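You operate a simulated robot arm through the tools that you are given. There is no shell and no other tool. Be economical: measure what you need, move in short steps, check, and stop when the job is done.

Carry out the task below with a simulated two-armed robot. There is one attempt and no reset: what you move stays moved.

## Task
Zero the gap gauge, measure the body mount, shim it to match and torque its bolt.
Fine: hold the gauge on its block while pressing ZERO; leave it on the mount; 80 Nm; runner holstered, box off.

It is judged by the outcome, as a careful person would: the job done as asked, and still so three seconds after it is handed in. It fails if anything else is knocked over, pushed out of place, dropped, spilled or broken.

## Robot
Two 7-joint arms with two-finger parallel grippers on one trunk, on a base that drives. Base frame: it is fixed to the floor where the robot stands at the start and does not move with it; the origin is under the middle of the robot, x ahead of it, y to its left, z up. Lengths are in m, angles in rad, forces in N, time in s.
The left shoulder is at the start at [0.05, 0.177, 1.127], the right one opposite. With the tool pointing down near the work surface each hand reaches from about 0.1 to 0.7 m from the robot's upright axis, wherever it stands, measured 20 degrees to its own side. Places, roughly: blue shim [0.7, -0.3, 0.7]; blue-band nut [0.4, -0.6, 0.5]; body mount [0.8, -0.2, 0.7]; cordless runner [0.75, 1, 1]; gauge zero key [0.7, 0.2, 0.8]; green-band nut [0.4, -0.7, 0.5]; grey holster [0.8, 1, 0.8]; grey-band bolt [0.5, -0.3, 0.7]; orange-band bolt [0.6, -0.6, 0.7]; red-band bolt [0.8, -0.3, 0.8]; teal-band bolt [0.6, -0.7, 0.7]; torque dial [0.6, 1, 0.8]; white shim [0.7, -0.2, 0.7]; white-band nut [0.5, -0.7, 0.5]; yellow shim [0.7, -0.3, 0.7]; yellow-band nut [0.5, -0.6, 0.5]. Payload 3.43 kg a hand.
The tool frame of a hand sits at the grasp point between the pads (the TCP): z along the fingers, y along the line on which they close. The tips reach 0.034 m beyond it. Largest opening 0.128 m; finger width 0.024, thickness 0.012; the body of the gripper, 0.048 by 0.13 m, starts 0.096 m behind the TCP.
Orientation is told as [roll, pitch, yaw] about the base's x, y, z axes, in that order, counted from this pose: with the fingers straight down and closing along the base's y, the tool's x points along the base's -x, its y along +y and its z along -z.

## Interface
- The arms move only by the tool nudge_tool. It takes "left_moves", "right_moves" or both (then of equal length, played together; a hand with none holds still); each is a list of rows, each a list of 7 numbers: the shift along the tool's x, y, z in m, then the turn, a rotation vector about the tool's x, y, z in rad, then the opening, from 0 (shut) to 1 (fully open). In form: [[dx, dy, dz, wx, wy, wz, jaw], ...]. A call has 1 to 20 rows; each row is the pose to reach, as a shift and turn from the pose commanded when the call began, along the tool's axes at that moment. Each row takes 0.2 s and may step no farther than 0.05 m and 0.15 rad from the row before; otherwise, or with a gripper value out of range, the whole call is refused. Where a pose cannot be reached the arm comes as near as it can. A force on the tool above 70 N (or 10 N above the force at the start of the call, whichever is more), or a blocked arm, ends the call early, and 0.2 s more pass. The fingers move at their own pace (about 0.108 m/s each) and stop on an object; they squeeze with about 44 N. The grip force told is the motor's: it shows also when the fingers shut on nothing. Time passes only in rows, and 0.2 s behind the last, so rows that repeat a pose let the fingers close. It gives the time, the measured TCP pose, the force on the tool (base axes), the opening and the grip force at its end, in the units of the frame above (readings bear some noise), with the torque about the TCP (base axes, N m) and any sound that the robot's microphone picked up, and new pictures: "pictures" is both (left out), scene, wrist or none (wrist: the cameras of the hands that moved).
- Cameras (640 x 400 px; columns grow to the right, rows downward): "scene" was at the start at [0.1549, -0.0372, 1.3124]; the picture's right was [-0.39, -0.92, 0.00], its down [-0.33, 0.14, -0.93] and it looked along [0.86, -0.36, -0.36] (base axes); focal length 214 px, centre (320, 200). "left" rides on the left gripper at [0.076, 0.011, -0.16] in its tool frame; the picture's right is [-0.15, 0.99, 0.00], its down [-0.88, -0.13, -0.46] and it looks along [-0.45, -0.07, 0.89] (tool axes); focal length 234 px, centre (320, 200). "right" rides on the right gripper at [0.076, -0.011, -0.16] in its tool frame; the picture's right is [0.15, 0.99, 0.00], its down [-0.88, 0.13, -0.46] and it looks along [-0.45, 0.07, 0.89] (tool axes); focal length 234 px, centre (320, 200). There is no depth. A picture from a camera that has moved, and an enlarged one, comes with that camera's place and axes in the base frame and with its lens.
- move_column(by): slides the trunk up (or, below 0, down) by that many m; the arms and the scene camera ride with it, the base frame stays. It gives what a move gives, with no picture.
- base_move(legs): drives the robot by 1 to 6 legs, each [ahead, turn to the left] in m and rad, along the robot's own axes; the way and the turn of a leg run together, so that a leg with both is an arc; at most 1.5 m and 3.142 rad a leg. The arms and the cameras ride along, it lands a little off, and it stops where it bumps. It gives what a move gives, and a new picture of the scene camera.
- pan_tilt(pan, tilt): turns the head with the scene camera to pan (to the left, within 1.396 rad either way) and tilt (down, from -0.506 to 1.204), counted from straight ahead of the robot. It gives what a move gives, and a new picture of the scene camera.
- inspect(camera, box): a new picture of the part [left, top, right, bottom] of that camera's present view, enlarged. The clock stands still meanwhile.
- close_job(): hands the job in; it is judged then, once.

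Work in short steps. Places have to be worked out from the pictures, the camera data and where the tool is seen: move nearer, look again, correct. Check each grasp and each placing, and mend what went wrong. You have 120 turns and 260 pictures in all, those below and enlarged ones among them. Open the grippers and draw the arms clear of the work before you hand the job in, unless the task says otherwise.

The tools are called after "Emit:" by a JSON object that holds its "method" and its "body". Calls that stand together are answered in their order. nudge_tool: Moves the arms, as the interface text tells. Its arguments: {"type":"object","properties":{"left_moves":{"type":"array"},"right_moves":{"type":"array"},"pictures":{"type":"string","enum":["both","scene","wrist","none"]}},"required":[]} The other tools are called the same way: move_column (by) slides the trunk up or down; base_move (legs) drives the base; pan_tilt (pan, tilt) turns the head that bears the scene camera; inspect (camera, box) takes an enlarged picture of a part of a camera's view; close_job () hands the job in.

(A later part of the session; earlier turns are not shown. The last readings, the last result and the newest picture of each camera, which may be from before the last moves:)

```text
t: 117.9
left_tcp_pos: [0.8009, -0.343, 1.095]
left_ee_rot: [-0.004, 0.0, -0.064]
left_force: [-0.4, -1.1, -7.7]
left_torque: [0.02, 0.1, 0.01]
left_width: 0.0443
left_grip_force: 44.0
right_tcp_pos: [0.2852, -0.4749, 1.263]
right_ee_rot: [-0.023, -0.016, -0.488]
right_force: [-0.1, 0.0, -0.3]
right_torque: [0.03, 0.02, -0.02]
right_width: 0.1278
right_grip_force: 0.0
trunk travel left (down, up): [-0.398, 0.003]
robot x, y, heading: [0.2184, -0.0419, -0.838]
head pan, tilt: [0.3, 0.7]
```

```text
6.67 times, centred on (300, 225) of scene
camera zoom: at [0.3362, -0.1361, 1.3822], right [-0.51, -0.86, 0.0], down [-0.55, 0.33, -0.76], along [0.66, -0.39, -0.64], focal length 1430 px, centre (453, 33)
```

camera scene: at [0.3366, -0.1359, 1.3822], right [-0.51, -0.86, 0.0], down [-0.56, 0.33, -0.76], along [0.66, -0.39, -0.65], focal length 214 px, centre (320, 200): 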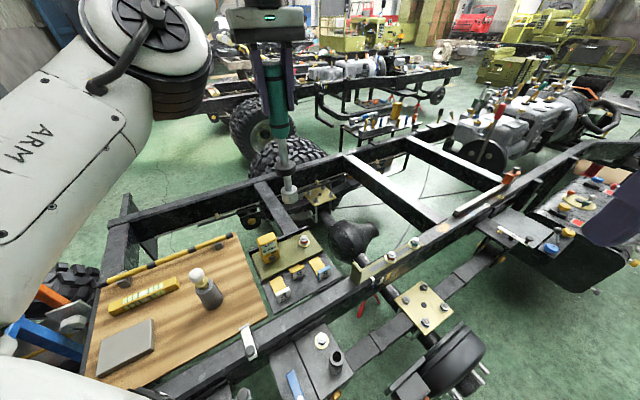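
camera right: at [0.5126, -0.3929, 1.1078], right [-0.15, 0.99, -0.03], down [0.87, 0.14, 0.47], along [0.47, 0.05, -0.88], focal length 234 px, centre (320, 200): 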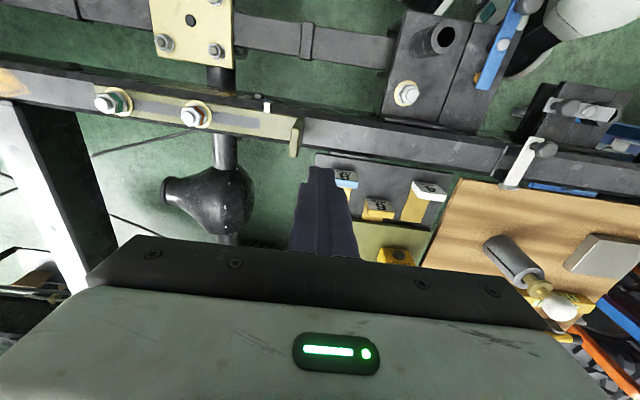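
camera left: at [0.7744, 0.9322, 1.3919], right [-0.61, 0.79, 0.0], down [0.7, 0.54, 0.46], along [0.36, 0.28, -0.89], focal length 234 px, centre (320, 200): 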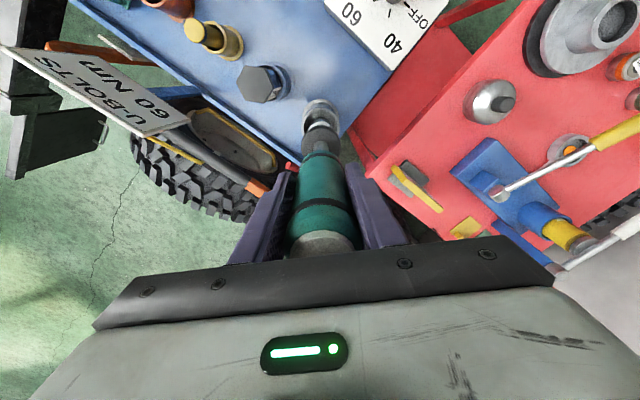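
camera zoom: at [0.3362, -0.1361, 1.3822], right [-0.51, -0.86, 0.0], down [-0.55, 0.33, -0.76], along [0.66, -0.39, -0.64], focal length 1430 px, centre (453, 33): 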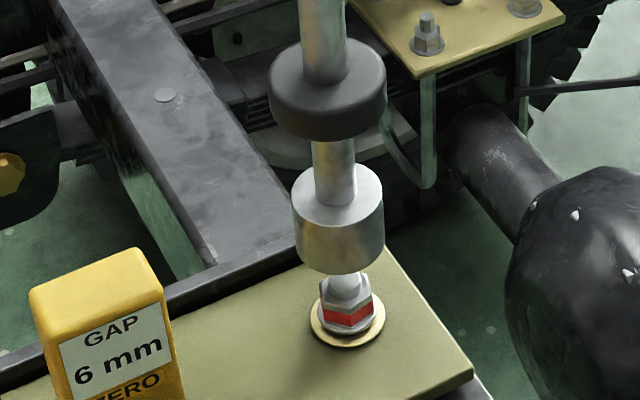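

Aligned within ~1 mm in both views. Lower in small steps: 4.5 cm.

Emit:
{"method": "nudge_tool", "body": {"left_moves": [[0, 0.0005, 0.01, 0, 0, 0, 0.2], [0, 0.0005, 0.018, 0, 0, 0, 0.2], [0, 0.0005, 0.024, 0, 0, 0, 0.2], [0, 0.0005, 0.03, 0, 0, 0, 0.2], [0, 0.0005, 0.036, 0, 0, 0, 0.2]], "pictures": "none"}}

Emit:
{"method": "inspect", "body": {"camera": "scene", "box": [265, 165, 345, 255]}}

```text
t: 119.1
left_tcp_pos: [0.7993, -0.3402, 1.0686]
left_ee_rot: [-0.009, -0.011, -0.064]
left_force: [2.2, 6.5, 33.4]
left_torque: [2.17, -0.28, -0.07]
left_width: 0.0444
left_grip_force: 44.5
right_tcp_pos: [0.2806, -0.4718, 1.2651]
right_ee_rot: [-0.022, -0.021, -0.485]
right_force: [0.4, -0.5, 0.2]
right_torque: [-0.01, -0.01, 0.04]
right_width: 0.1283
right_grip_force: 0.1
trunk travel left (down, up): [-0.398, 0.003]
robot x, y, heading: [0.2167, -0.041, -0.836]
head pan, tilt: [0.3, 0.7]
```

```text
4.44 times, centred on (305, 210) of scene
camera zoom: at [0.3319, -0.1329, 1.3838], right [-0.51, -0.86, 0.0], down [-0.55, 0.33, -0.77], along [0.66, -0.39, -0.64], focal length 953 px, centre (387, 156)
```

zoom: 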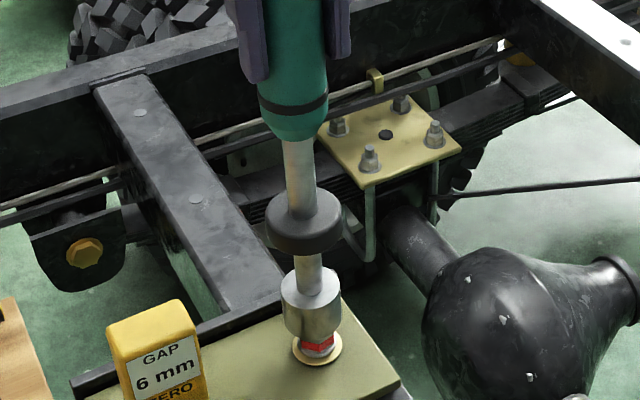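

Contact with socket slightly off toward +y (side force and moment). Lift clear and look again.

Emit:
{"method": "nudge_tool", "body": {"left_moves": [[0, 0, -0.01, 0, 0, 0, 0.2], [0, 0, -0.024, 0, 0, 0, 0.2], [0, 0, -0.024, 0, 0, 0, 0.2]], "pictures": "none"}}

Emit:
{"method": "inspect", "body": {"camera": "scene", "box": [275, 195, 325, 255]}}

Emit:
{"method": "inspect", "body": {"camera": "left", "box": [280, 90, 360, 170]}}

```text
t: 119.9
left_tcp_pos: [0.7999, -0.3415, 1.0828]
left_ee_rot: [-0.002, 0.0, -0.066]
left_force: [-0.3, -0.9, -9.1]
left_torque: [-0.01, 0.09, 0.0]
left_width: 0.0442
left_grip_force: 44.0
right_tcp_pos: [0.2858, -0.4763, 1.2633]
right_ee_rot: [-0.024, -0.016, -0.487]
right_force: [-0.2, 0.1, 0.0]
right_torque: [0.0, 0.02, -0.01]
right_width: 0.128
right_grip_force: 0.0
trunk travel left (down, up): [-0.398, 0.003]
robot x, y, heading: [0.215, -0.0398, -0.835]
head pan, tilt: [0.3, 0.7]
```

```text
6.67 times, centred on (300, 225) of scene
camera zoom: at [0.3368, -0.1363, 1.3819], right [-0.51, -0.86, 0.0], down [-0.56, 0.33, -0.76], along [0.66, -0.39, -0.65], focal length 1430 px, centre (453, 33)
```

zoom: 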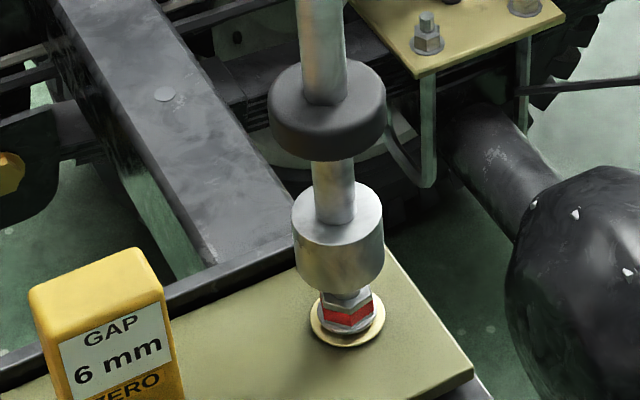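

```text
5.00 times, centred on (320, 130) of left
camera zoom: at [0.7251, -0.3272, 1.2415], right [0.21, 0.98, 0.0], down [0.87, -0.19, 0.45], along [0.44, -0.1, -0.89], focal length 1171 px, centre (320, 550)
```

zoom: 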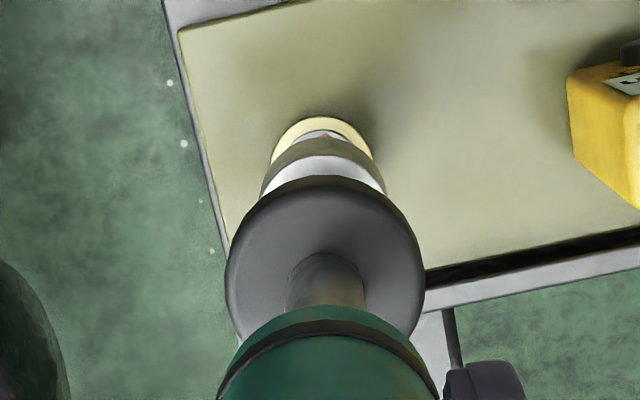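

Both views agree on a −3 mm x offset. Correct and lower again.

Emit:
{"method": "nudge_tool", "body": {"left_moves": [[0.003, 0.0003, 0.0, 0, 0, 0, 0.2], [0.003, 0.0003, 0.008, 0, 0, 0, 0.2], [0.003, 0.0003, 0.014, 0, 0, 0, 0.2], [0.003, 0.0003, 0.02, 0, 0, 0, 0.2], [0.003, 0.0003, 0.025, 0, 0, 0, 0.2]], "pictures": "none"}}

Emit:
{"method": "inspect", "body": {"camera": "scene", "box": [275, 195, 325, 255]}}

```text
t: 121.1
left_tcp_pos: [0.7968, -0.3414, 1.0578]
left_ee_rot: [-0.001, 0.002, -0.067]
left_force: [0.0, -0.2, -8.2]
left_torque: [0.01, 0.34, 0.03]
left_width: 0.0441
left_grip_force: 44.5
right_tcp_pos: [0.2867, -0.4739, 1.2635]
right_ee_rot: [-0.022, -0.016, -0.488]
right_force: [0.7, -0.6, -0.6]
right_torque: [-0.02, 0.01, 0.0]
right_width: 0.1278
right_grip_force: 0.2
trunk travel left (down, up): [-0.398, 0.003]
robot x, y, heading: [0.2209, -0.0396, -0.838]
head pan, tilt: [0.3, 0.7]
```

```text
6.67 times, centred on (300, 225) of scene
camera zoom: at [0.3364, -0.1361, 1.3822], right [-0.51, -0.86, 0.0], down [-0.55, 0.33, -0.76], along [0.66, -0.39, -0.64], focal length 1430 px, centre (453, 33)
```

zoom: 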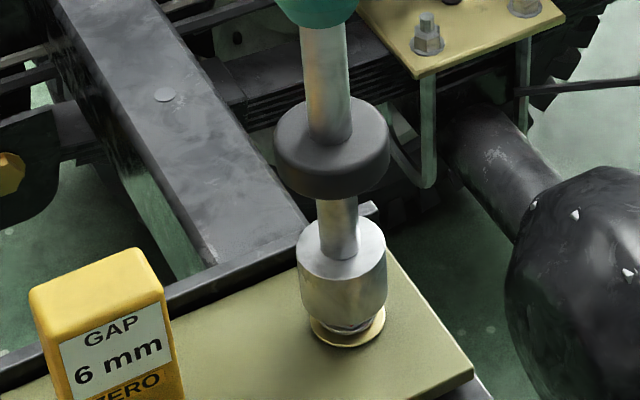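

Socket has slipped over the hex. Press on down gently.

Emit:
{"method": "nudge_tool", "body": {"left_moves": [[0, 0, 0.004, 0, 0, 0, 0.2], [0, 0, 0.008, 0, 0, 0, 0.2], [0, 0, 0.011, 0, 0, 0, 0.2], [0, 0, 0.014, 0, 0, 0, 0.2], [0, 0, 0.014, 0, 0, 0, 0.2], [0, 0, 0.014, 0, 0, 0, 0.2]], "pictures": "none"}}

Emit:
{"method": "inspect", "body": {"camera": "scene", "box": [265, 165, 345, 255]}}

```text
t: 122.5
left_tcp_pos: [0.7976, -0.3429, 1.0436]
left_ee_rot: [0.0, -0.001, -0.064]
left_force: [0.7, -0.3, -8.1]
left_torque: [-0.01, 0.23, -0.01]
left_width: 0.0442
left_grip_force: 44.0
right_tcp_pos: [0.2858, -0.475, 1.2625]
right_ee_rot: [-0.024, -0.016, -0.485]
right_force: [0.2, -0.9, -0.2]
right_torque: [0.01, -0.04, 0.0]
right_width: 0.1281
right_grip_force: 0.0
trunk travel left (down, up): [-0.398, 0.003]
robot x, y, heading: [0.2158, -0.0359, -0.832]
head pan, tilt: [0.3, 0.7]
```

```text
4.44 times, centred on (305, 210) of scene
camera zoom: at [0.3363, -0.1361, 1.3822], right [-0.51, -0.86, 0.0], down [-0.55, 0.33, -0.76], along [0.66, -0.39, -0.64], focal length 953 px, centre (387, 156)
```

zoom: 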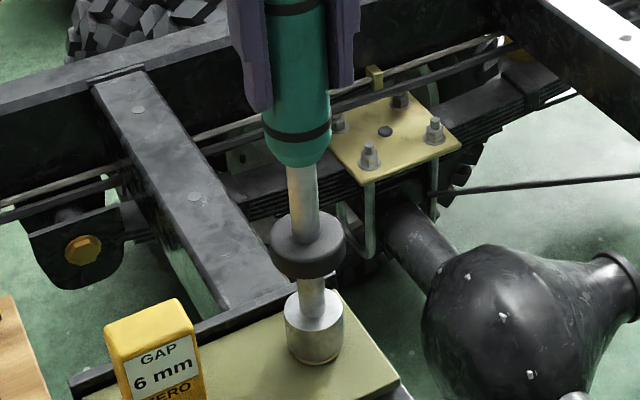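

Still descending freely with the socket covering the bolt. Continue down until it bottoms.

Emit:
{"method": "nudge_tool", "body": {"left_moves": [[0, 0, 0.003, 0, 0, 0, 0.2], [0, 0, 0.006, 0, 0, 0, 0.2], [0, 0, 0.009, 0, 0, 0, 0.2], [0, 0, 0.012, 0, 0, 0, 0.2], [0, 0, 0.012, 0, 0, 0, 0.2], [0, 0, 0.012, 0, 0, 0, 0.2], [0, 0, 0.012, 0, 0, 0, 0.2]], "pictures": "none"}}

Emit:
{"method": "inspect", "body": {"camera": "scene", "box": [265, 165, 345, 255]}}

```text
t: 124.1
left_tcp_pos: [0.7945, -0.3402, 1.0393]
left_ee_rot: [-0.008, -0.007, -0.063]
left_force: [1.0, 4.2, 32.4]
left_torque: [1.54, -0.6, -0.06]
left_width: 0.0443
left_grip_force: 44.6
right_tcp_pos: [0.2811, -0.4725, 1.264]
right_ee_rot: [-0.023, -0.021, -0.487]
right_force: [0.6, 0.1, 0.0]
right_torque: [-0.01, 0.0, 0.01]
right_width: 0.128
right_grip_force: 0.1
trunk travel left (down, up): [-0.398, 0.003]
robot x, y, heading: [0.2176, -0.0437, -0.832]
head pan, tilt: [0.3, 0.7]
```

```text
4.44 times, centred on (305, 210) of scene
camera zoom: at [0.332, -0.1335, 1.383], right [-0.51, -0.86, 0.0], down [-0.55, 0.33, -0.77], along [0.66, -0.39, -0.64], focal length 953 px, centre (387, 156)
```

zoom: 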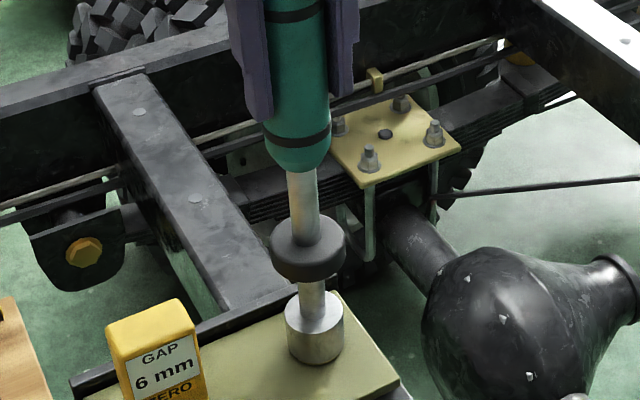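

Socket bottomed at ~40 N push, no sound yet. Press a bit harder and hold ~2 s.

Emit:
{"method": "nudge_tool", "body": {"left_moves": [[0, 0, 0.003, 0, 0, 0, 0.2], [0, 0, 0.006, 0, 0, 0, 0.2], [0, 0, 0.006, 0, 0, 0, 0.2], [0, 0, 0.006, 0, 0, 0, 0.2], [0, 0, 0.006, 0, 0, 0, 0.2], [0, 0, 0.006, 0, 0, 0, 0.2], [0, 0, 0.006, 0, 0, 0, 0.2], [0, 0, 0.006, 0, 0, 0, 0.2], [0, 0, 0.006, 0, 0, 0, 0.2]], "pictures": "wrist"}}

```text
t: 126.1
left_tcp_pos: [0.7954, -0.3404, 1.0327]
left_ee_rot: [-0.009, -0.008, -0.065]
left_force: [0.1, 1.7, 32.8]
left_torque: [1.13, -0.36, -0.02]
left_width: 0.0445
left_grip_force: 44.0
right_tcp_pos: [0.2801, -0.4734, 1.2655]
right_ee_rot: [-0.023, -0.022, -0.486]
right_force: [0.7, 0.5, 0.9]
right_torque: [0.01, 0.02, -0.01]
right_width: 0.1281
right_grip_force: 0.0
trunk travel left (down, up): [-0.398, 0.003]
robot x, y, heading: [0.2194, -0.0398, -0.835]
head pan, tilt: [0.3, 0.7]
camera left: at [0.7181, -0.324, 1.1917], right [0.21, 0.98, -0.01], down [0.87, -0.18, 0.46], along [0.45, -0.1, -0.89], focal length 234 px, centre (320, 200)
```

left: 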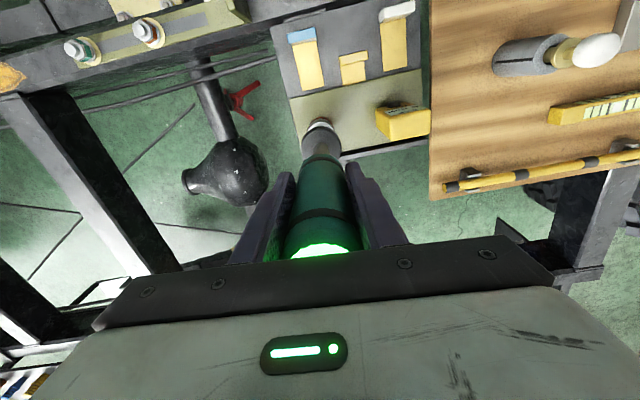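

The runner's cap now glows green. Hold another second and check whether anything changes.

Emit:
{"method": "nudge_tool", "body": {"left_moves": [[0, 0, 0, 0, 0, 0, 0.2], [0, 0, 0, 0, 0, 0, 0.2], [0, 0, 0, 0, 0, 0, 0.2], [0, 0, 0, 0, 0, 0, 0.2], [0, 0, 0, 0, 0, 0, 0.2]], "pictures": "wrist"}}

Emit:
{"method": "inspect", "body": {"camera": "scene", "box": [245, 45, 345, 255]}}

```text
t: 127.3
left_tcp_pos: [0.7933, -0.3408, 1.0337]
left_ee_rot: [-0.008, -0.009, -0.064]
left_force: [-0.1, 1.6, 33.4]
left_torque: [0.97, -0.31, 0.01]
left_width: 0.0444
left_grip_force: 43.7
right_tcp_pos: [0.2813, -0.4731, 1.2641]
right_ee_rot: [-0.022, -0.021, -0.486]
right_force: [-0.5, 0.0, 1.2]
right_torque: [0.01, 0.01, -0.01]
right_width: 0.1282
right_grip_force: 0.0
trunk travel left (down, up): [-0.398, 0.003]
robot x, y, heading: [0.2145, -0.0417, -0.835]
head pan, tilt: [0.3, 0.7]
camera left: at [0.7181, -0.324, 1.1917], right [0.21, 0.98, -0.01], down [0.87, -0.18, 0.46], along [0.45, -0.1, -0.89], focal length 234 px, centre (320, 200)
```

left: 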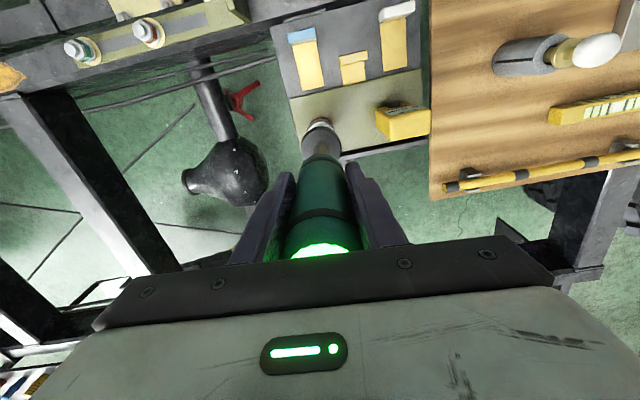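

```text
1.90 times, centred on (295, 150) of scene
camera zoom: at [0.332, -0.1338, 1.383], right [-0.51, -0.86, 0.0], down [-0.55, 0.33, -0.77], along [0.66, -0.39, -0.64], focal length 408 px, centre (368, 295)
```

zoom: 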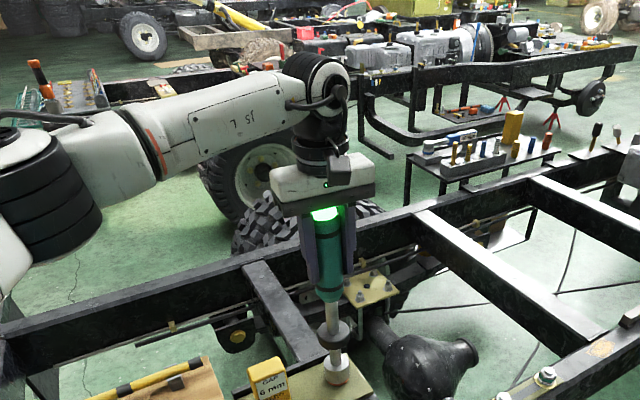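

Steady green: torque reached. Lift the runner straight off and look at bolt and cap.

Emit:
{"method": "nudge_tool", "body": {"left_moves": [[0, 0, -0.012, 0, 0, 0, 0.2], [0, 0, -0.03, 0, 0, 0, 0.2], [0, 0, -0.06, 0, 0, 0, 0.2], [0, 0, -0.09, 0, 0, 0, 0.2], [0, 0, -0.12, 0, 0, 0, 0.2], [0, 0, -0.15, 0, 0, 0, 0.2], [0, 0, -0.18, 0, 0, 0, 0.2], [0, 0, -0.2, 0, 0, 0, 0.2]], "pictures": "wrist"}}

Emit:
{"method": "inspect", "body": {"camera": "scene", "box": [240, 190, 340, 280]}}

Emit:
{"method": "inspect", "body": {"camera": "scene", "box": [230, 0, 340, 250]}}

```text
t: 129.1
left_tcp_pos: [0.7961, -0.3419, 1.2269]
left_ee_rot: [-0.003, 0.001, -0.066]
left_force: [-0.2, 0.5, -8.0]
left_torque: [0.01, 0.08, 0.02]
left_width: 0.0445
left_grip_force: 44.0
right_tcp_pos: [0.2839, -0.4752, 1.2635]
right_ee_rot: [-0.021, -0.016, -0.487]
right_force: [-0.1, 0.6, 0.2]
right_torque: [0.06, 0.0, -0.01]
right_width: 0.128
right_grip_force: 0.0
trunk travel left (down, up): [-0.398, 0.003]
robot x, y, heading: [0.2163, -0.0377, -0.833]
head pan, tilt: [0.3, 0.7]
camera left: at [0.7207, -0.3264, 1.3862], right [0.21, 0.98, 0.0], down [0.87, -0.19, 0.46], along [0.45, -0.1, -0.89], focal length 234 px, centre (320, 200)
```

left: 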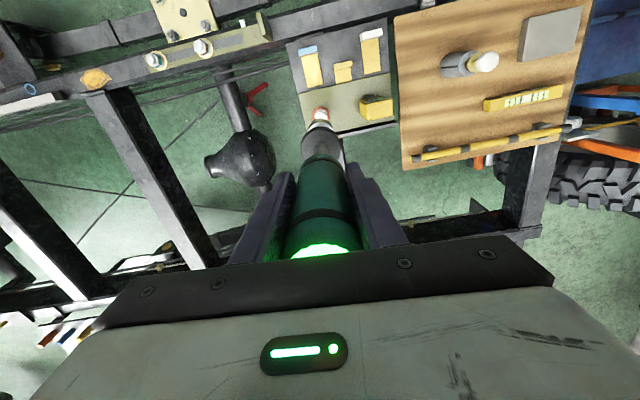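

```text
4.44 times, centred on (290, 235) of scene
camera zoom: at [0.3357, -0.1362, 1.3822], right [-0.51, -0.86, 0.0], down [-0.55, 0.33, -0.76], along [0.66, -0.39, -0.64], focal length 953 px, centre (453, 44)
```

zoom: 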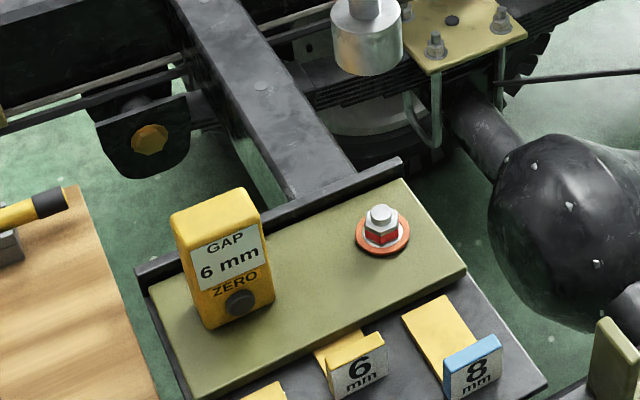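

```text
1.60 times, centred on (285, 125) of scene
camera zoom: at [0.3357, -0.1362, 1.3822], right [-0.51, -0.86, 0.0], down [-0.55, 0.33, -0.76], along [0.66, -0.39, -0.64], focal length 343 px, centre (376, 320)
```

zoom: 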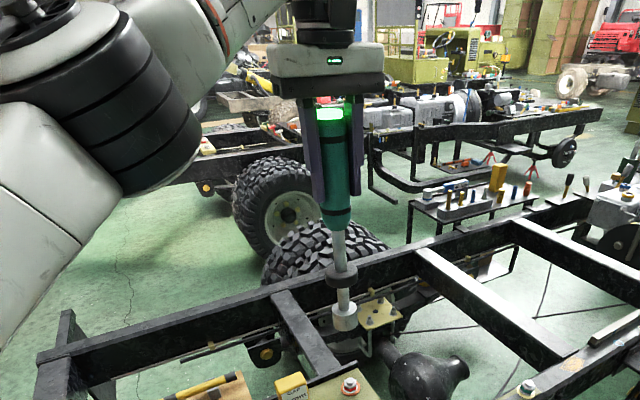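

The washer indicator turned orange and the cap is green: bolt torqued; gauge and shim in place. Return to the cart: back out the way I came.

Emit:
{"method": "base_move", "body": {"legs": [[-0.1, 0], [0, -0.31], [-0.75, 0], [0, 1.14]]}}

Emit:
{"method": "pan_tilt", "body": {"pan": 0.4, "tilt": 0.6}}

```text
t: 137.8
left_tcp_pos: [0.4373, 0.958, 1.2262]
left_ee_rot: [-0.003, -0.001, 0.802]
left_force: [-0.3, 1.0, -8.6]
left_torque: [-0.1, 0.06, -0.03]
left_width: 0.0443
left_grip_force: 44.1
right_tcp_pos: [0.2078, 0.481, 1.2621]
right_ee_rot: [-0.024, -0.016, 0.38]
right_force: [-0.2, 0.2, -0.1]
right_torque: [-0.01, 0.0, 0.03]
right_width: 0.1279
right_grip_force: 0.1
trunk travel left (down, up): [-0.398, 0.003]
robot x, y, heading: [-0.1709, 0.7125, 0.032]
head pan, tilt: [0.3, 0.7]
camera scene: at [-0.0183, 0.7407, 1.3822], right [0.32, -0.95, 0.0], down [-0.61, -0.21, -0.76], along [0.72, 0.25, -0.64], focal length 214 px, centre (320, 200)
```

scene: 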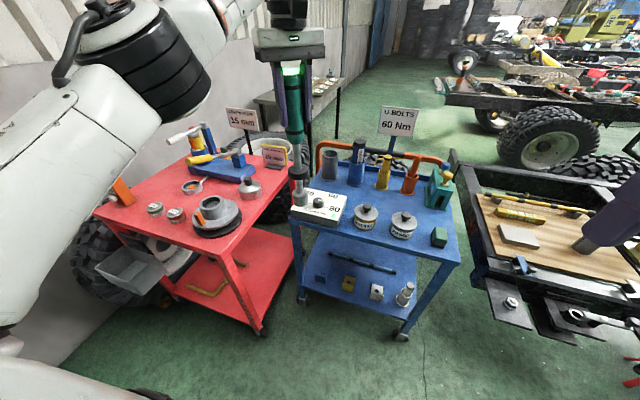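

```text
t: 138.5
left_tcp_pos: [0.4373, 0.9568, 1.2251]
left_ee_rot: [-0.002, -0.001, 0.802]
left_force: [0.5, -0.2, -7.7]
left_torque: [-0.08, 0.1, -0.03]
left_width: 0.0441
left_grip_force: 44.2
right_tcp_pos: [0.2075, 0.4813, 1.2635]
right_ee_rot: [-0.023, -0.016, 0.378]
right_force: [0.4, 0.0, 0.8]
right_torque: [-0.02, 0.01, -0.05]
right_width: 0.1283
right_grip_force: 0.1
trunk travel left (down, up): [-0.398, 0.003]
robot x, y, heading: [-0.1645, 0.7124, 0.03]
head pan, tilt: [0.4, 0.6]
camera scene: at [-0.0182, 0.7495, 1.3908], right [0.42, -0.91, 0.0], down [-0.51, -0.24, -0.82], along [0.75, 0.34, -0.57], focal length 214 px, centre (320, 200)
```

scene: 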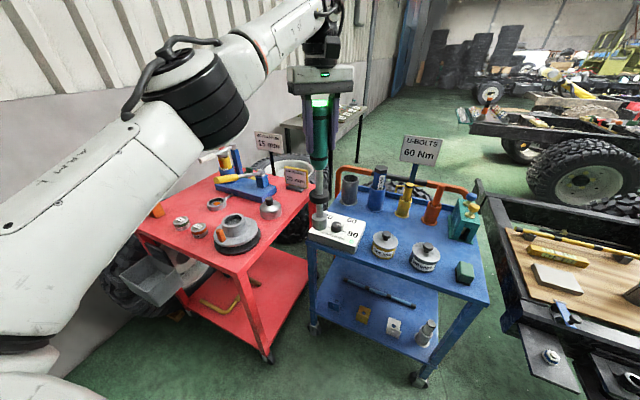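

Line-up is good. Drive ahead 0.37.

Emit:
{"method": "base_move", "body": {"legs": [[0.37, 0]]}}

Emit:
{"method": "inspect", "body": {"camera": "left", "box": [230, 90, 410, 240]}}

Emit:
{"method": "inspect", "body": {"camera": "scene", "box": [230, 80, 370, 290]}}

```text
t: 140.8
left_tcp_pos: [0.8082, 0.9684, 1.2253]
left_ee_rot: [-0.003, 0.0, 0.802]
left_force: [0.4, 0.7, -7.7]
left_torque: [-0.08, 0.09, -0.04]
left_width: 0.0444
left_grip_force: 44.2
right_tcp_pos: [0.5784, 0.4922, 1.2622]
right_ee_rot: [-0.023, -0.014, 0.379]
right_force: [-1.1, 0.6, 0.0]
right_torque: [0.0, 0.02, -0.01]
right_width: 0.128
right_grip_force: 0.1
trunk travel left (down, up): [-0.398, 0.003]
robot x, y, heading: [0.2016, 0.7206, 0.027]
head pan, tilt: [0.4, 0.6]
camera scene: at [0.3522, 0.7609, 1.3908], right [0.42, -0.91, 0.0], down [-0.51, -0.24, -0.82], along [0.75, 0.34, -0.57], focal length 214 px, centre (320, 200)
```

scene: 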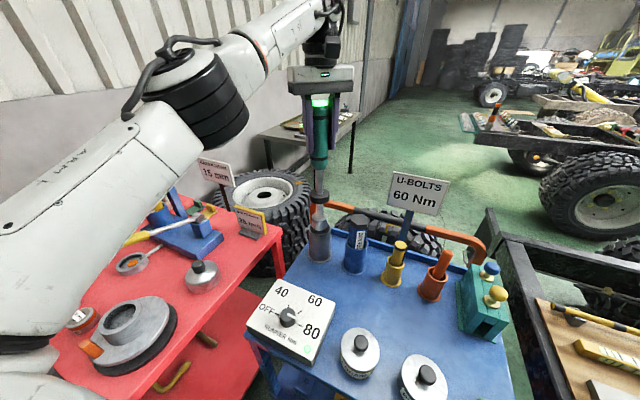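

```text
2.67 times, centred on (320, 165) of left
camera zoom: at [0.7468, 0.9212, 1.3852], right [-0.61, 0.79, 0.0], down [0.71, 0.54, 0.46], along [0.36, 0.28, -0.89], focal length 624 px, centre (320, 293)
```

zoom: 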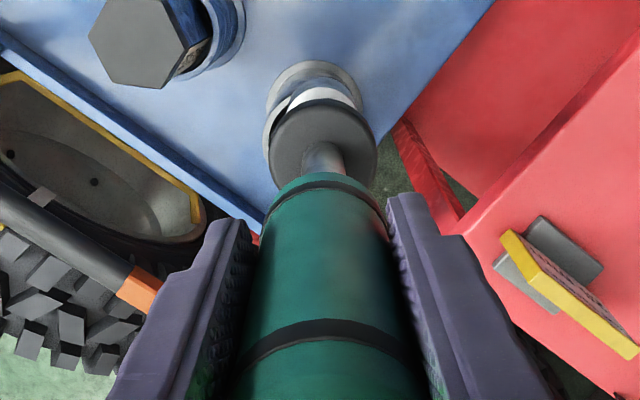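

```text
1.90 times, centred on (300, 185) of scene
camera zoom: at [0.3522, 0.7609, 1.3908], right [0.42, -0.91, 0.0], down [-0.51, -0.24, -0.82], along [0.75, 0.34, -0.57], focal length 408 px, centre (358, 229)
```

zoom: 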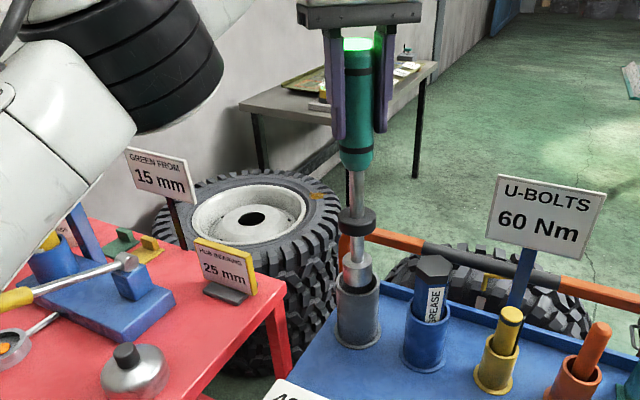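

Shift to the recorded holster axis (0.8354,0.9805) at this height and check before lowering.

Emit:
{"method": "nudge_tool", "body": {"left_moves": [[-0.014, -0.0056, 0, 0, 0, 0, 0.2], [-0.0276, -0.0112, 0, 0, 0, 0, 0.2], [-0.0276, -0.0112, 0, 0, 0, 0, 0.2]], "pictures": "none"}}

Emit:
{"method": "inspect", "body": {"camera": "left", "box": [270, 90, 370, 190]}}

Emit:
{"method": "inspect", "body": {"camera": "scene", "box": [280, 160, 360, 270]}}

```text
t: 141.6
left_tcp_pos: [0.8124, 0.9812, 1.2198]
left_ee_rot: [-0.003, 0.001, 0.801]
left_force: [-0.3, 0.1, -9.2]
left_torque: [-0.04, 0.09, -0.01]
left_width: 0.0443
left_grip_force: 43.8
left hand out of reach, approached as far as the arm can: row 1, 2, 3
right_tcp_pos: [0.5769, 0.4933, 1.2625]
right_ee_rot: [-0.023, -0.016, 0.379]
right_force: [-0.8, 0.4, 0.3]
right_torque: [0.0, 0.01, 0.01]
right_width: 0.1279
right_grip_force: 0.1
trunk travel left (down, up): [-0.398, 0.003]
robot x, y, heading: [0.2024, 0.7256, 0.031]
head pan, tilt: [0.4, 0.6]
```

```text
4.00 times, centred on (320, 140) of left
camera zoom: at [0.7511, 0.9344, 1.3782], right [-0.61, 0.79, 0.0], down [0.71, 0.54, 0.46], along [0.36, 0.28, -0.89], focal length 937 px, centre (320, 440)
```

zoom: 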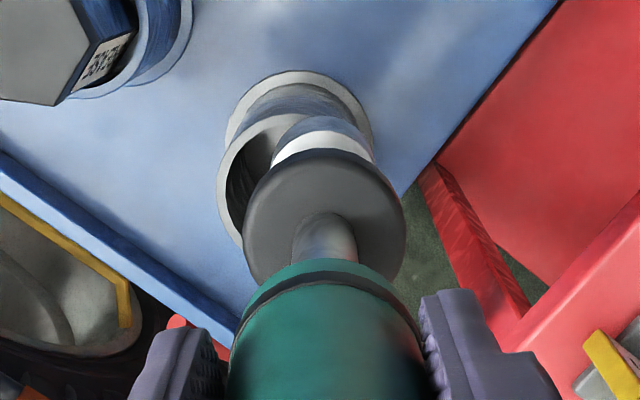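

```text
3.64 times, centred on (320, 215) of scene
camera zoom: at [0.3519, 0.761, 1.3908], right [0.42, -0.91, 0.0], down [-0.51, -0.24, -0.82], along [0.75, 0.34, -0.57], focal length 780 px, centre (320, 146)
```

zoom: 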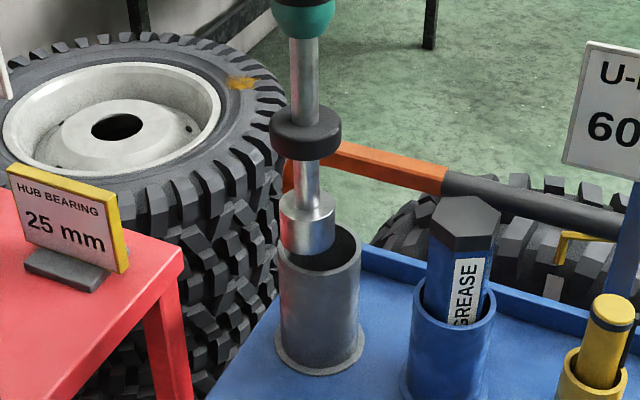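

Reach-limited 2 cm short at this height; drive 0.023 m ahead to bring it over the holster.

Emit:
{"method": "base_move", "body": {"legs": [[0.023, 0]]}}

Emit:
{"method": "inspect", "body": {"camera": "left", "box": [270, 90, 370, 190]}}

Emit:
{"method": "inspect", "body": {"camera": "scene", "box": [280, 160, 360, 270]}}

```text
t: 142.4
left_tcp_pos: [0.8357, 0.9829, 1.2193]
left_ee_rot: [-0.001, -0.002, 0.802]
left_force: [0.6, 0.0, -8.4]
left_torque: [-0.03, 0.09, -0.01]
left_width: 0.0444
left_grip_force: 43.9
right_tcp_pos: [0.6002, 0.4934, 1.2637]
right_ee_rot: [-0.023, -0.016, 0.38]
right_force: [-0.3, -0.1, 0.3]
right_torque: [-0.01, 0.0, -0.02]
right_width: 0.1282
right_grip_force: 0.0
trunk travel left (down, up): [-0.398, 0.003]
robot x, y, heading: [0.2234, 0.7251, 0.035]
head pan, tilt: [0.4, 0.6]
camera scene: at [0.375, 0.7616, 1.3908], right [0.42, -0.91, 0.0], down [-0.51, -0.24, -0.82], along [0.75, 0.34, -0.57], focal length 214 px, centre (320, 200)
```

scene: 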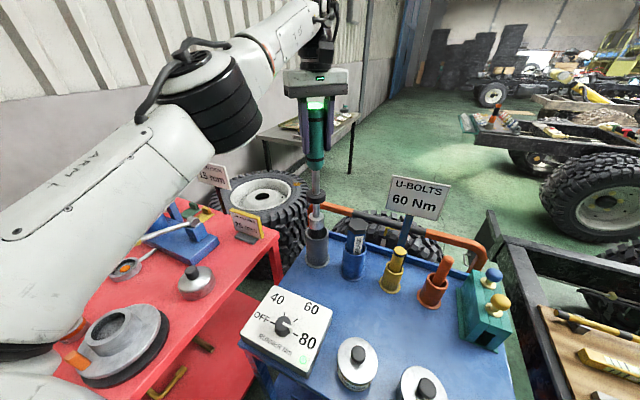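

```text
4.00 times, centred on (320, 140) of left
camera zoom: at [0.7741, 0.9349, 1.3785], right [-0.61, 0.79, 0.0], down [0.71, 0.54, 0.46], along [0.36, 0.28, -0.89], focal length 937 px, centre (320, 440)
```

zoom: 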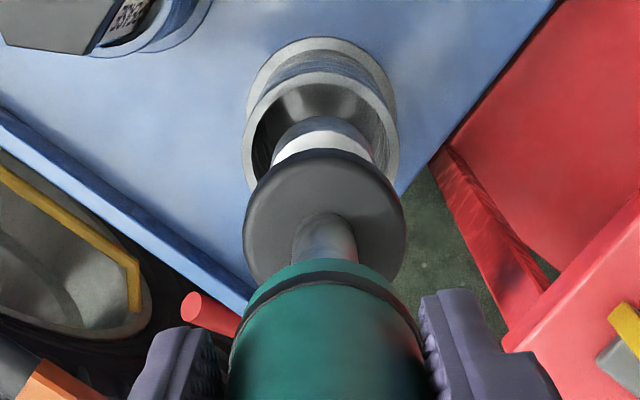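

```text
3.64 times, centred on (320, 215) of scene
camera zoom: at [0.375, 0.7616, 1.3908], right [0.42, -0.91, 0.0], down [-0.51, -0.24, -0.82], along [0.75, 0.34, -0.57], focal length 780 px, centre (320, 146)
```

zoom: 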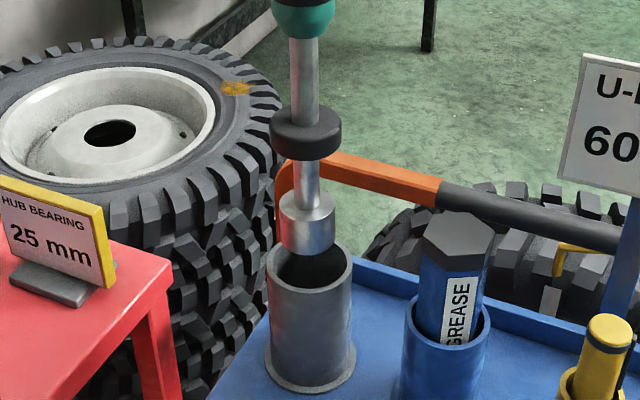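

Centred over the holster. Lower 0.13.

Emit:
{"method": "nudge_tool", "body": {"left_moves": [[0, 0, 0.02, 0, 0, 0, 0.2], [0, 0, 0.04, 0, 0, 0, 0.2], [0, 0, 0.07, 0, 0, 0, 0.2], [0, 0, 0.1, 0, 0, 0, 0.2], [0, 0, 0.125, 0, 0, 0, 0.2], [0, 0, 0.135, 0, 0, 0, 0.2]], "pictures": "none"}}

Emit:
{"method": "inspect", "body": {"camera": "scene", "box": [260, 100, 380, 270]}}

```text
t: 143.8
left_tcp_pos: [0.8643, 0.9876, 1.0946]
left_ee_rot: [0.01, 0.003, 0.804]
left_force: [-14.1, 9.6, -5.0]
left_torque: [2.55, 3.68, 0.04]
left_width: 0.0448
left_grip_force: 43.7
left hand out of reach, approached as far as the arm can: row 1, 2, 3, 4, 5, 6
right_tcp_pos: [0.5992, 0.4948, 1.2637]
right_ee_rot: [-0.025, -0.017, 0.378]
right_force: [0.5, 0.1, 0.5]
right_torque: [-0.02, -0.02, 0.01]
right_width: 0.1283
right_grip_force: 0.0
trunk travel left (down, up): [-0.398, 0.003]
robot x, y, heading: [0.2245, 0.7252, 0.029]
head pan, tilt: [0.4, 0.6]
```

```text
2.35 times, centred on (320, 185) of scene
camera zoom: at [0.3728, 0.7626, 1.391], right [0.42, -0.91, 0.0], down [-0.51, -0.24, -0.83], along [0.75, 0.34, -0.56], focal length 505 px, centre (320, 235)
```

zoom: 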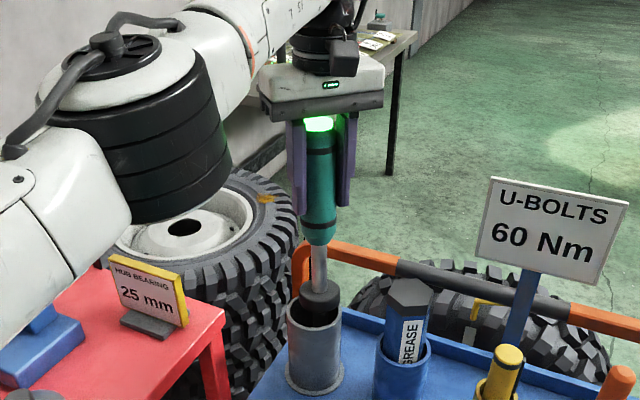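

Pending reach error pulled the hand 3 cm too far +x as it came down, leaning the runner in the holster. Move back to the recorded axis.

Emit:
{"method": "nudge_tool", "body": {"left_moves": [[0.008, 0.005, -0.005, 0, 0, 0, 0.2], [0.016, 0.01, -0.005, 0, 0, 0, 0.2], [0.022, 0.014, -0.005, 0, 0, 0, 0.2], [0.022, 0.014, -0.005, 0, 0, 0, 0.2]], "pictures": "none"}}

Emit:
{"method": "inspect", "body": {"camera": "scene", "box": [260, 100, 380, 270]}}

```text
t: 144.8
left_tcp_pos: [0.8657, 0.9845, 1.1007]
left_ee_rot: [0.013, 0.0, 0.802]
left_force: [-11.4, 14.0, -16.2]
left_torque: [3.7, 2.9, -0.35]
left_width: 0.0456
left_grip_force: 44.6
left hand out of reach, approached as far as the arm can: row 1, 2, 3, 4
right_tcp_pos: [0.6008, 0.4945, 1.2637]
right_ee_rot: [-0.025, -0.015, 0.378]
right_force: [1.1, 0.7, -0.3]
right_torque: [-0.01, 0.0, -0.01]
right_width: 0.1282
right_grip_force: 0.1
trunk travel left (down, up): [-0.398, 0.003]
robot x, y, heading: [0.2239, 0.7239, 0.031]
head pan, tilt: [0.4, 0.6]
```

```text
2.35 times, centred on (320, 185) of scene
camera zoom: at [0.3744, 0.7634, 1.3908], right [0.42, -0.91, 0.0], down [-0.51, -0.24, -0.82], along [0.75, 0.34, -0.57], focal length 505 px, centre (320, 235)
```

zoom: 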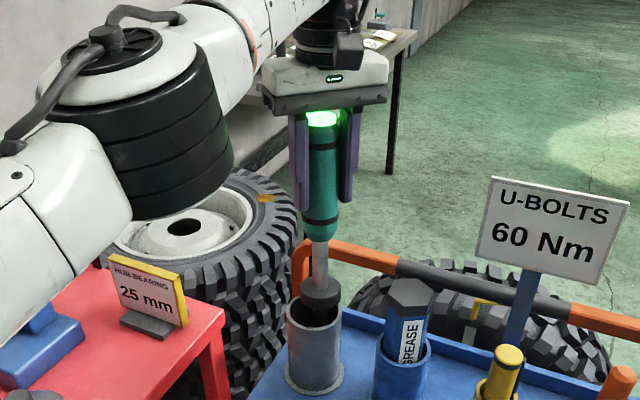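

Hand did not follow; the commanded point is evidently still off. Command another 3 cm back toward me and read.

Emit:
{"method": "nudge_tool", "body": {"left_moves": [[0.01, 0.007, 0, 0, 0, 0, 0.2], [0.021, 0.018, 0, 0, 0, 0, 0.2], [0.021, 0.018, 0, 0, 0, 0, 0.2]], "pictures": "none"}}

```text
t: 145.6
left_tcp_pos: [0.8407, 0.9756, 1.102]
left_ee_rot: [-0.005, 0.0, 0.801]
left_force: [0.2, 0.5, -8.7]
left_torque: [-0.1, 0.05, -0.01]
left_width: 0.0444
left_grip_force: 43.6
left hand out of reach, approached as far as the arm can: row 1
right_tcp_pos: [0.601, 0.4935, 1.2639]
right_ee_rot: [-0.021, -0.014, 0.376]
right_force: [-0.3, 0.6, 0.2]
right_torque: [0.03, -0.04, -0.01]
right_width: 0.1279
right_grip_force: 0.0
trunk travel left (down, up): [-0.398, 0.003]
robot x, y, heading: [0.2223, 0.7238, 0.026]
head pan, tilt: [0.4, 0.6]
```

Side forces gone, now at (0.841,0.976). Trim and lower slowly to seat.

Emit:
{"method": "nudge_tool", "body": {"left_moves": [[-0.0008, 0.006, 0, 0, 0, 0, 0.2], [-0.0008, 0.006, 0.01, 0, 0, 0, 0.2], [-0.0008, 0.006, 0.018, 0, 0, 0, 0.2], [-0.0008, 0.006, 0.024, 0, 0, 0, 0.2], [-0.0008, 0.006, 0.029, 0, 0, 0, 0.2]], "pictures": "none"}}

Emit:
{"method": "inspect", "body": {"camera": "scene", "box": [260, 100, 380, 270]}}

```text
t: 146.8
left_tcp_pos: [0.8396, 0.9819, 1.0716]
left_ee_rot: [-0.004, -0.002, 0.802]
left_force: [0.2, -0.6, -7.5]
left_torque: [-0.1, 0.09, 0.0]
left_width: 0.0445
left_grip_force: 44.2
right_tcp_pos: [0.6013, 0.4939, 1.2638]
right_ee_rot: [-0.023, -0.014, 0.378]
right_force: [0.0, 0.3, 0.0]
right_torque: [-0.01, 0.02, 0.0]
right_width: 0.1279
right_grip_force: 0.2
trunk travel left (down, up): [-0.398, 0.003]
robot x, y, heading: [0.2192, 0.7271, 0.033]
head pan, tilt: [0.4, 0.6]
```

```text
2.35 times, centred on (320, 185) of scene
camera zoom: at [0.3746, 0.7617, 1.3908], right [0.42, -0.91, 0.0], down [-0.51, -0.24, -0.82], along [0.75, 0.34, -0.57], focal length 505 px, centre (320, 235)
```

zoom: 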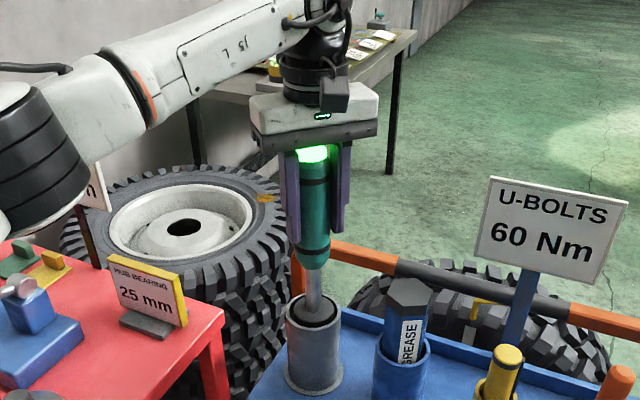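

Not yet bearing on the holster floor (still −7.5 N). A few more mm.

Emit:
{"method": "nudge_tool", "body": {"left_moves": [[0.001, 0.002, 0.003, 0, 0, 0, 0.2], [0.001, 0.002, 0.006, 0, 0, 0, 0.2], [0.001, 0.002, 0.009, 0, 0, 0, 0.2], [0.001, 0.002, 0.012, 0, 0, 0, 0.2]], "pictures": "none"}}

```text
t: 147.8
left_tcp_pos: [0.8331, 0.9812, 1.067]
left_ee_rot: [-0.01, -0.01, 0.801]
left_force: [-2.8, 3.1, 31.4]
left_torque: [1.92, 0.58, 0.01]
left_width: 0.0445
left_grip_force: 44.2
right_tcp_pos: [0.5955, 0.492, 1.2652]
right_ee_rot: [-0.023, -0.022, 0.382]
right_force: [-0.5, 0.0, 0.2]
right_torque: [-0.03, 0.03, -0.01]
right_width: 0.128
right_grip_force: 0.1
trunk travel left (down, up): [-0.398, 0.003]
robot x, y, heading: [0.2276, 0.7214, 0.031]
head pan, tilt: [0.4, 0.6]
```

Seated on the holster floor (31 N). Relax, open and lift off.

Emit:
{"method": "nudge_tool", "body": {"left_moves": [[0, 0, -0.004, 0, 0, 0, 0.2], [0, 0, -0.007, 0, 0, 0, 0.2], [0, 0, -0.007, 0, 0, 0, 0.4], [0, 0, -0.007, 0, 0, 0, 0.6], [0, 0, -0.007, 0, 0, 0, 0.8], [0, 0, -0.007, 0, 0, 0, 0.8]], "pictures": "wrist"}}

Emit:
{"method": "inspect", "body": {"camera": "scene", "box": [260, 100, 380, 270]}}

```text
t: 149.2
left_tcp_pos: [0.8345, 0.9802, 1.0669]
left_ee_rot: [-0.003, -0.003, 0.801]
left_force: [0.2, 0.4, 0.2]
left_torque: [-0.01, 0.02, -0.02]
left_width: 0.1023
left_grip_force: 0.1
right_tcp_pos: [0.5986, 0.4929, 1.2641]
right_ee_rot: [-0.024, -0.017, 0.378]
right_force: [-0.8, 1.2, 0.4]
right_torque: [0.0, -0.03, 0.0]
right_width: 0.1281
right_grip_force: 0.1
trunk travel left (down, up): [-0.398, 0.003]
robot x, y, heading: [0.2184, 0.7235, 0.029]
head pan, tilt: [0.4, 0.6]
camera left: at [0.773, 0.9333, 1.2265], right [-0.61, 0.79, 0.0], down [0.7, 0.54, 0.46], along [0.37, 0.28, -0.89], focal length 234 px, centre (320, 200)
```

left: 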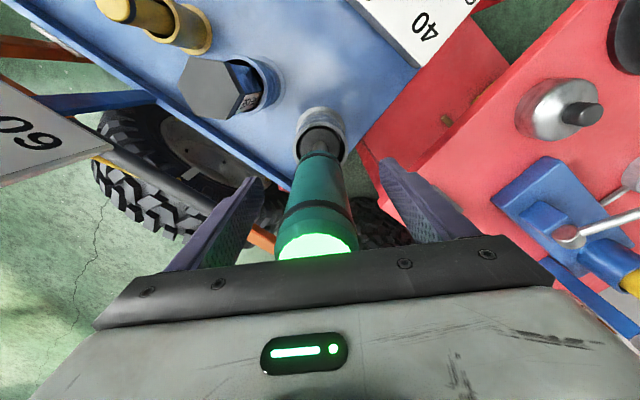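

```text
2.35 times, centred on (320, 185) of scene
camera zoom: at [0.3737, 0.7613, 1.391], right [0.42, -0.91, 0.0], down [-0.51, -0.24, -0.83], along [0.75, 0.34, -0.56], focal length 505 px, centre (320, 235)
```

zoom: 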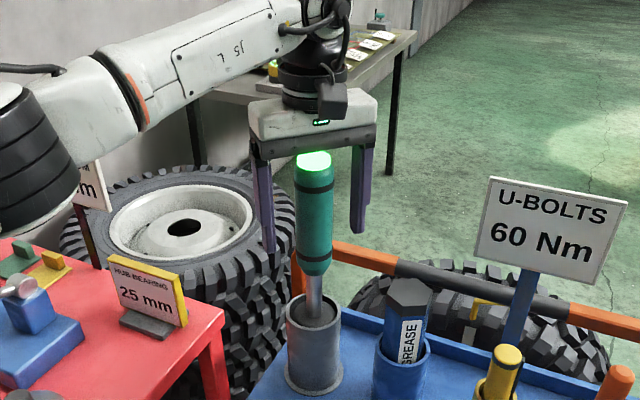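

Runner stands holstered. Lift the hand straight up past the runner top.

Emit:
{"method": "nudge_tool", "body": {"left_moves": [[0, 0, -0.03, 0, 0, 0, 0.8], [0, 0, -0.06, 0, 0, 0, 0.8], [0, 0, -0.09, 0, 0, 0, 0.8], [0, 0, -0.12, 0, 0, 0, 0.8], [0, 0, -0.135, 0, 0, 0, 0.8], [0, 0, -0.135, 0, 0, 0, 0.8]], "pictures": "wrist"}}

```text
t: 150.6
left_tcp_pos: [0.8347, 0.9815, 1.2036]
left_ee_rot: [-0.004, 0.0, 0.802]
left_force: [-0.3, -0.9, 0.1]
left_torque: [-0.01, 0.0, 0.01]
left_width: 0.1024
left_grip_force: 0.1
right_tcp_pos: [0.5999, 0.4934, 1.2642]
right_ee_rot: [-0.023, -0.018, 0.378]
right_force: [0.6, 0.2, -0.7]
right_torque: [-0.01, -0.01, -0.01]
right_width: 0.1279
right_grip_force: 0.1
trunk travel left (down, up): [-0.398, 0.003]
robot x, y, heading: [0.2272, 0.7235, 0.035]
head pan, tilt: [0.4, 0.6]
camera left: at [0.7739, 0.9337, 1.3627], right [-0.61, 0.79, 0.0], down [0.7, 0.54, 0.46], along [0.37, 0.28, -0.89], focal length 234 px, centre (320, 200)
```

left: 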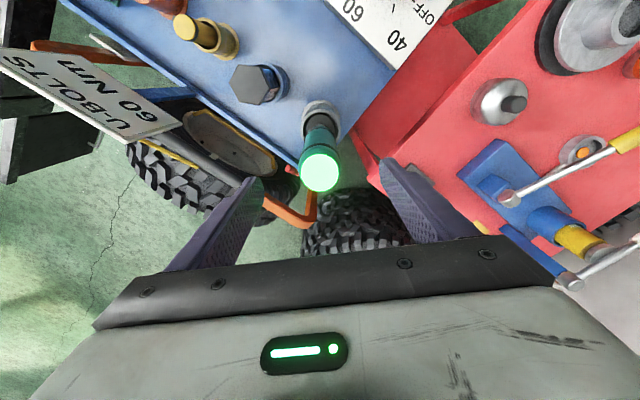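

Back off to the dial stance and lower the trunk 0.1.

Emit:
{"method": "base_move", "body": {"legs": [[-0.13, 0]]}}

Emit:
{"method": "move_column", "body": {"by": -0.1}}

Emit:
{"method": "inspect", "body": {"camera": "left", "box": [250, 0, 490, 200]}}

```text
t: 151.9
left_tcp_pos: [0.7051, 0.9768, 1.2038]
left_ee_rot: [-0.008, -0.002, 0.799]
left_force: [-1.1, 1.2, 0.6]
left_torque: [0.0, -0.04, 0.03]
left_width: 0.1025
left_grip_force: 0.1
right_tcp_pos: [0.4697, 0.4896, 1.2631]
right_ee_rot: [-0.022, -0.017, 0.38]
right_force: [-1.3, 0.4, -0.3]
right_torque: [0.0, -0.02, -0.04]
right_width: 0.1278
right_grip_force: 0.0
trunk travel left (down, up): [-0.398, 0.003]
robot x, y, heading: [0.0966, 0.719, 0.033]
head pan, tilt: [0.4, 0.6]
camera scene: at [0.2428, 0.7573, 1.3911], right [0.42, -0.91, 0.0], down [-0.51, -0.24, -0.83], along [0.75, 0.34, -0.56], focal length 214 px, centre (320, 200)
```

scene: 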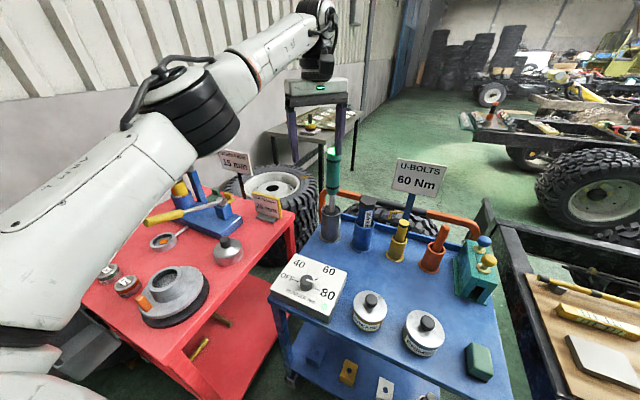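

```text
t: 153.2
left_tcp_pos: [0.7054, 0.9779, 1.102]
left_ee_rot: [-0.003, -0.002, 0.801]
left_force: [-0.7, 0.6, 0.1]
left_torque: [0.02, 0.0, 0.01]
left_width: 0.1026
left_grip_force: 0.1
right_tcp_pos: [0.4693, 0.4895, 1.1627]
right_ee_rot: [-0.023, -0.017, 0.378]
right_force: [-0.5, -0.1, -0.1]
right_torque: [-0.06, 0.0, -0.01]
right_width: 0.128
right_grip_force: 0.0
trunk travel left (down, up): [-0.298, 0.103]
robot x, y, heading: [0.0941, 0.7202, 0.03]
head pan, tilt: [0.4, 0.6]
```

```text
2.00 times, centred on (370, 100) of left
camera zoom: at [0.6436, 0.93, 1.2626], right [-0.61, 0.79, 0.0], down [0.7, 0.54, 0.46], along [0.37, 0.28, -0.89], focal length 468 px, centre (220, 400)
```

zoom: 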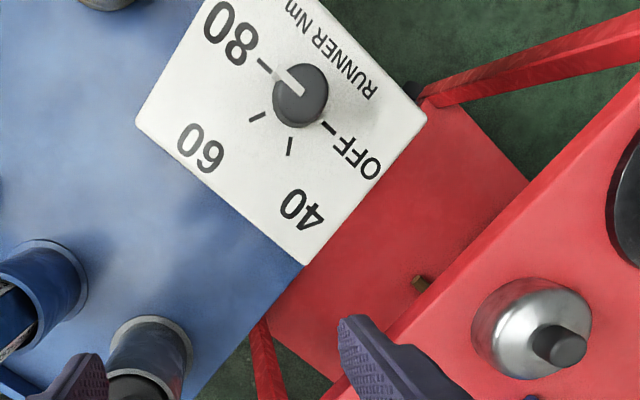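

Pointer confirmed at 80. Move the hand above the dial (yaw 1.0) for the first counter-clockwise half-turn to OFF.

Emit:
{"method": "nudge_tool", "body": {"left_moves": [[0.022, 0.016, 0.01, 0, 0, -0.04, 0.7], [0.044, 0.031, 0.03, 0, 0, -0.08, 0.6], [0.066, 0.047, 0.06, 0, 0, -0.12, 0.6], [0.088, 0.062, 0.09, 0, 0, -0.16, 0.6], [0.11, 0.0777, 0.125, 0, 0, -0.2, 0.6], [0.11, 0.0777, 0.152, 0, 0, -0.2, 0.6], [0.11, 0.0777, 0.152, 0, 0, -0.2, 0.6]], "pictures": "wrist"}}

```text
t: 154.8
left_tcp_pos: [0.5743, 0.9547, 0.953]
left_ee_rot: [-0.006, -0.002, 1.003]
left_force: [-0.6, 0.2, 0.0]
left_torque: [0.01, 0.0, -0.02]
left_width: 0.0767
left_grip_force: 0.1
right_tcp_pos: [0.4704, 0.4895, 1.1635]
right_ee_rot: [-0.024, -0.018, 0.379]
right_force: [0.4, -0.4, -0.6]
right_torque: [0.01, -0.01, 0.02]
right_width: 0.128
right_grip_force: 0.1
trunk travel left (down, up): [-0.298, 0.103]
robot x, y, heading: [0.0978, 0.7142, 0.033]
head pan, tilt: [0.4, 0.6]
camera left: at [0.5234, 0.8954, 1.1114], right [-0.75, 0.66, 0.0], down [0.58, 0.67, 0.46], along [0.3, 0.34, -0.89], focal length 234 px, centre (320, 200)
```

left: 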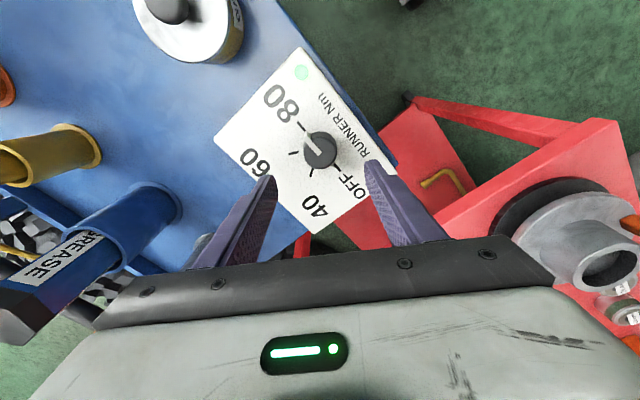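

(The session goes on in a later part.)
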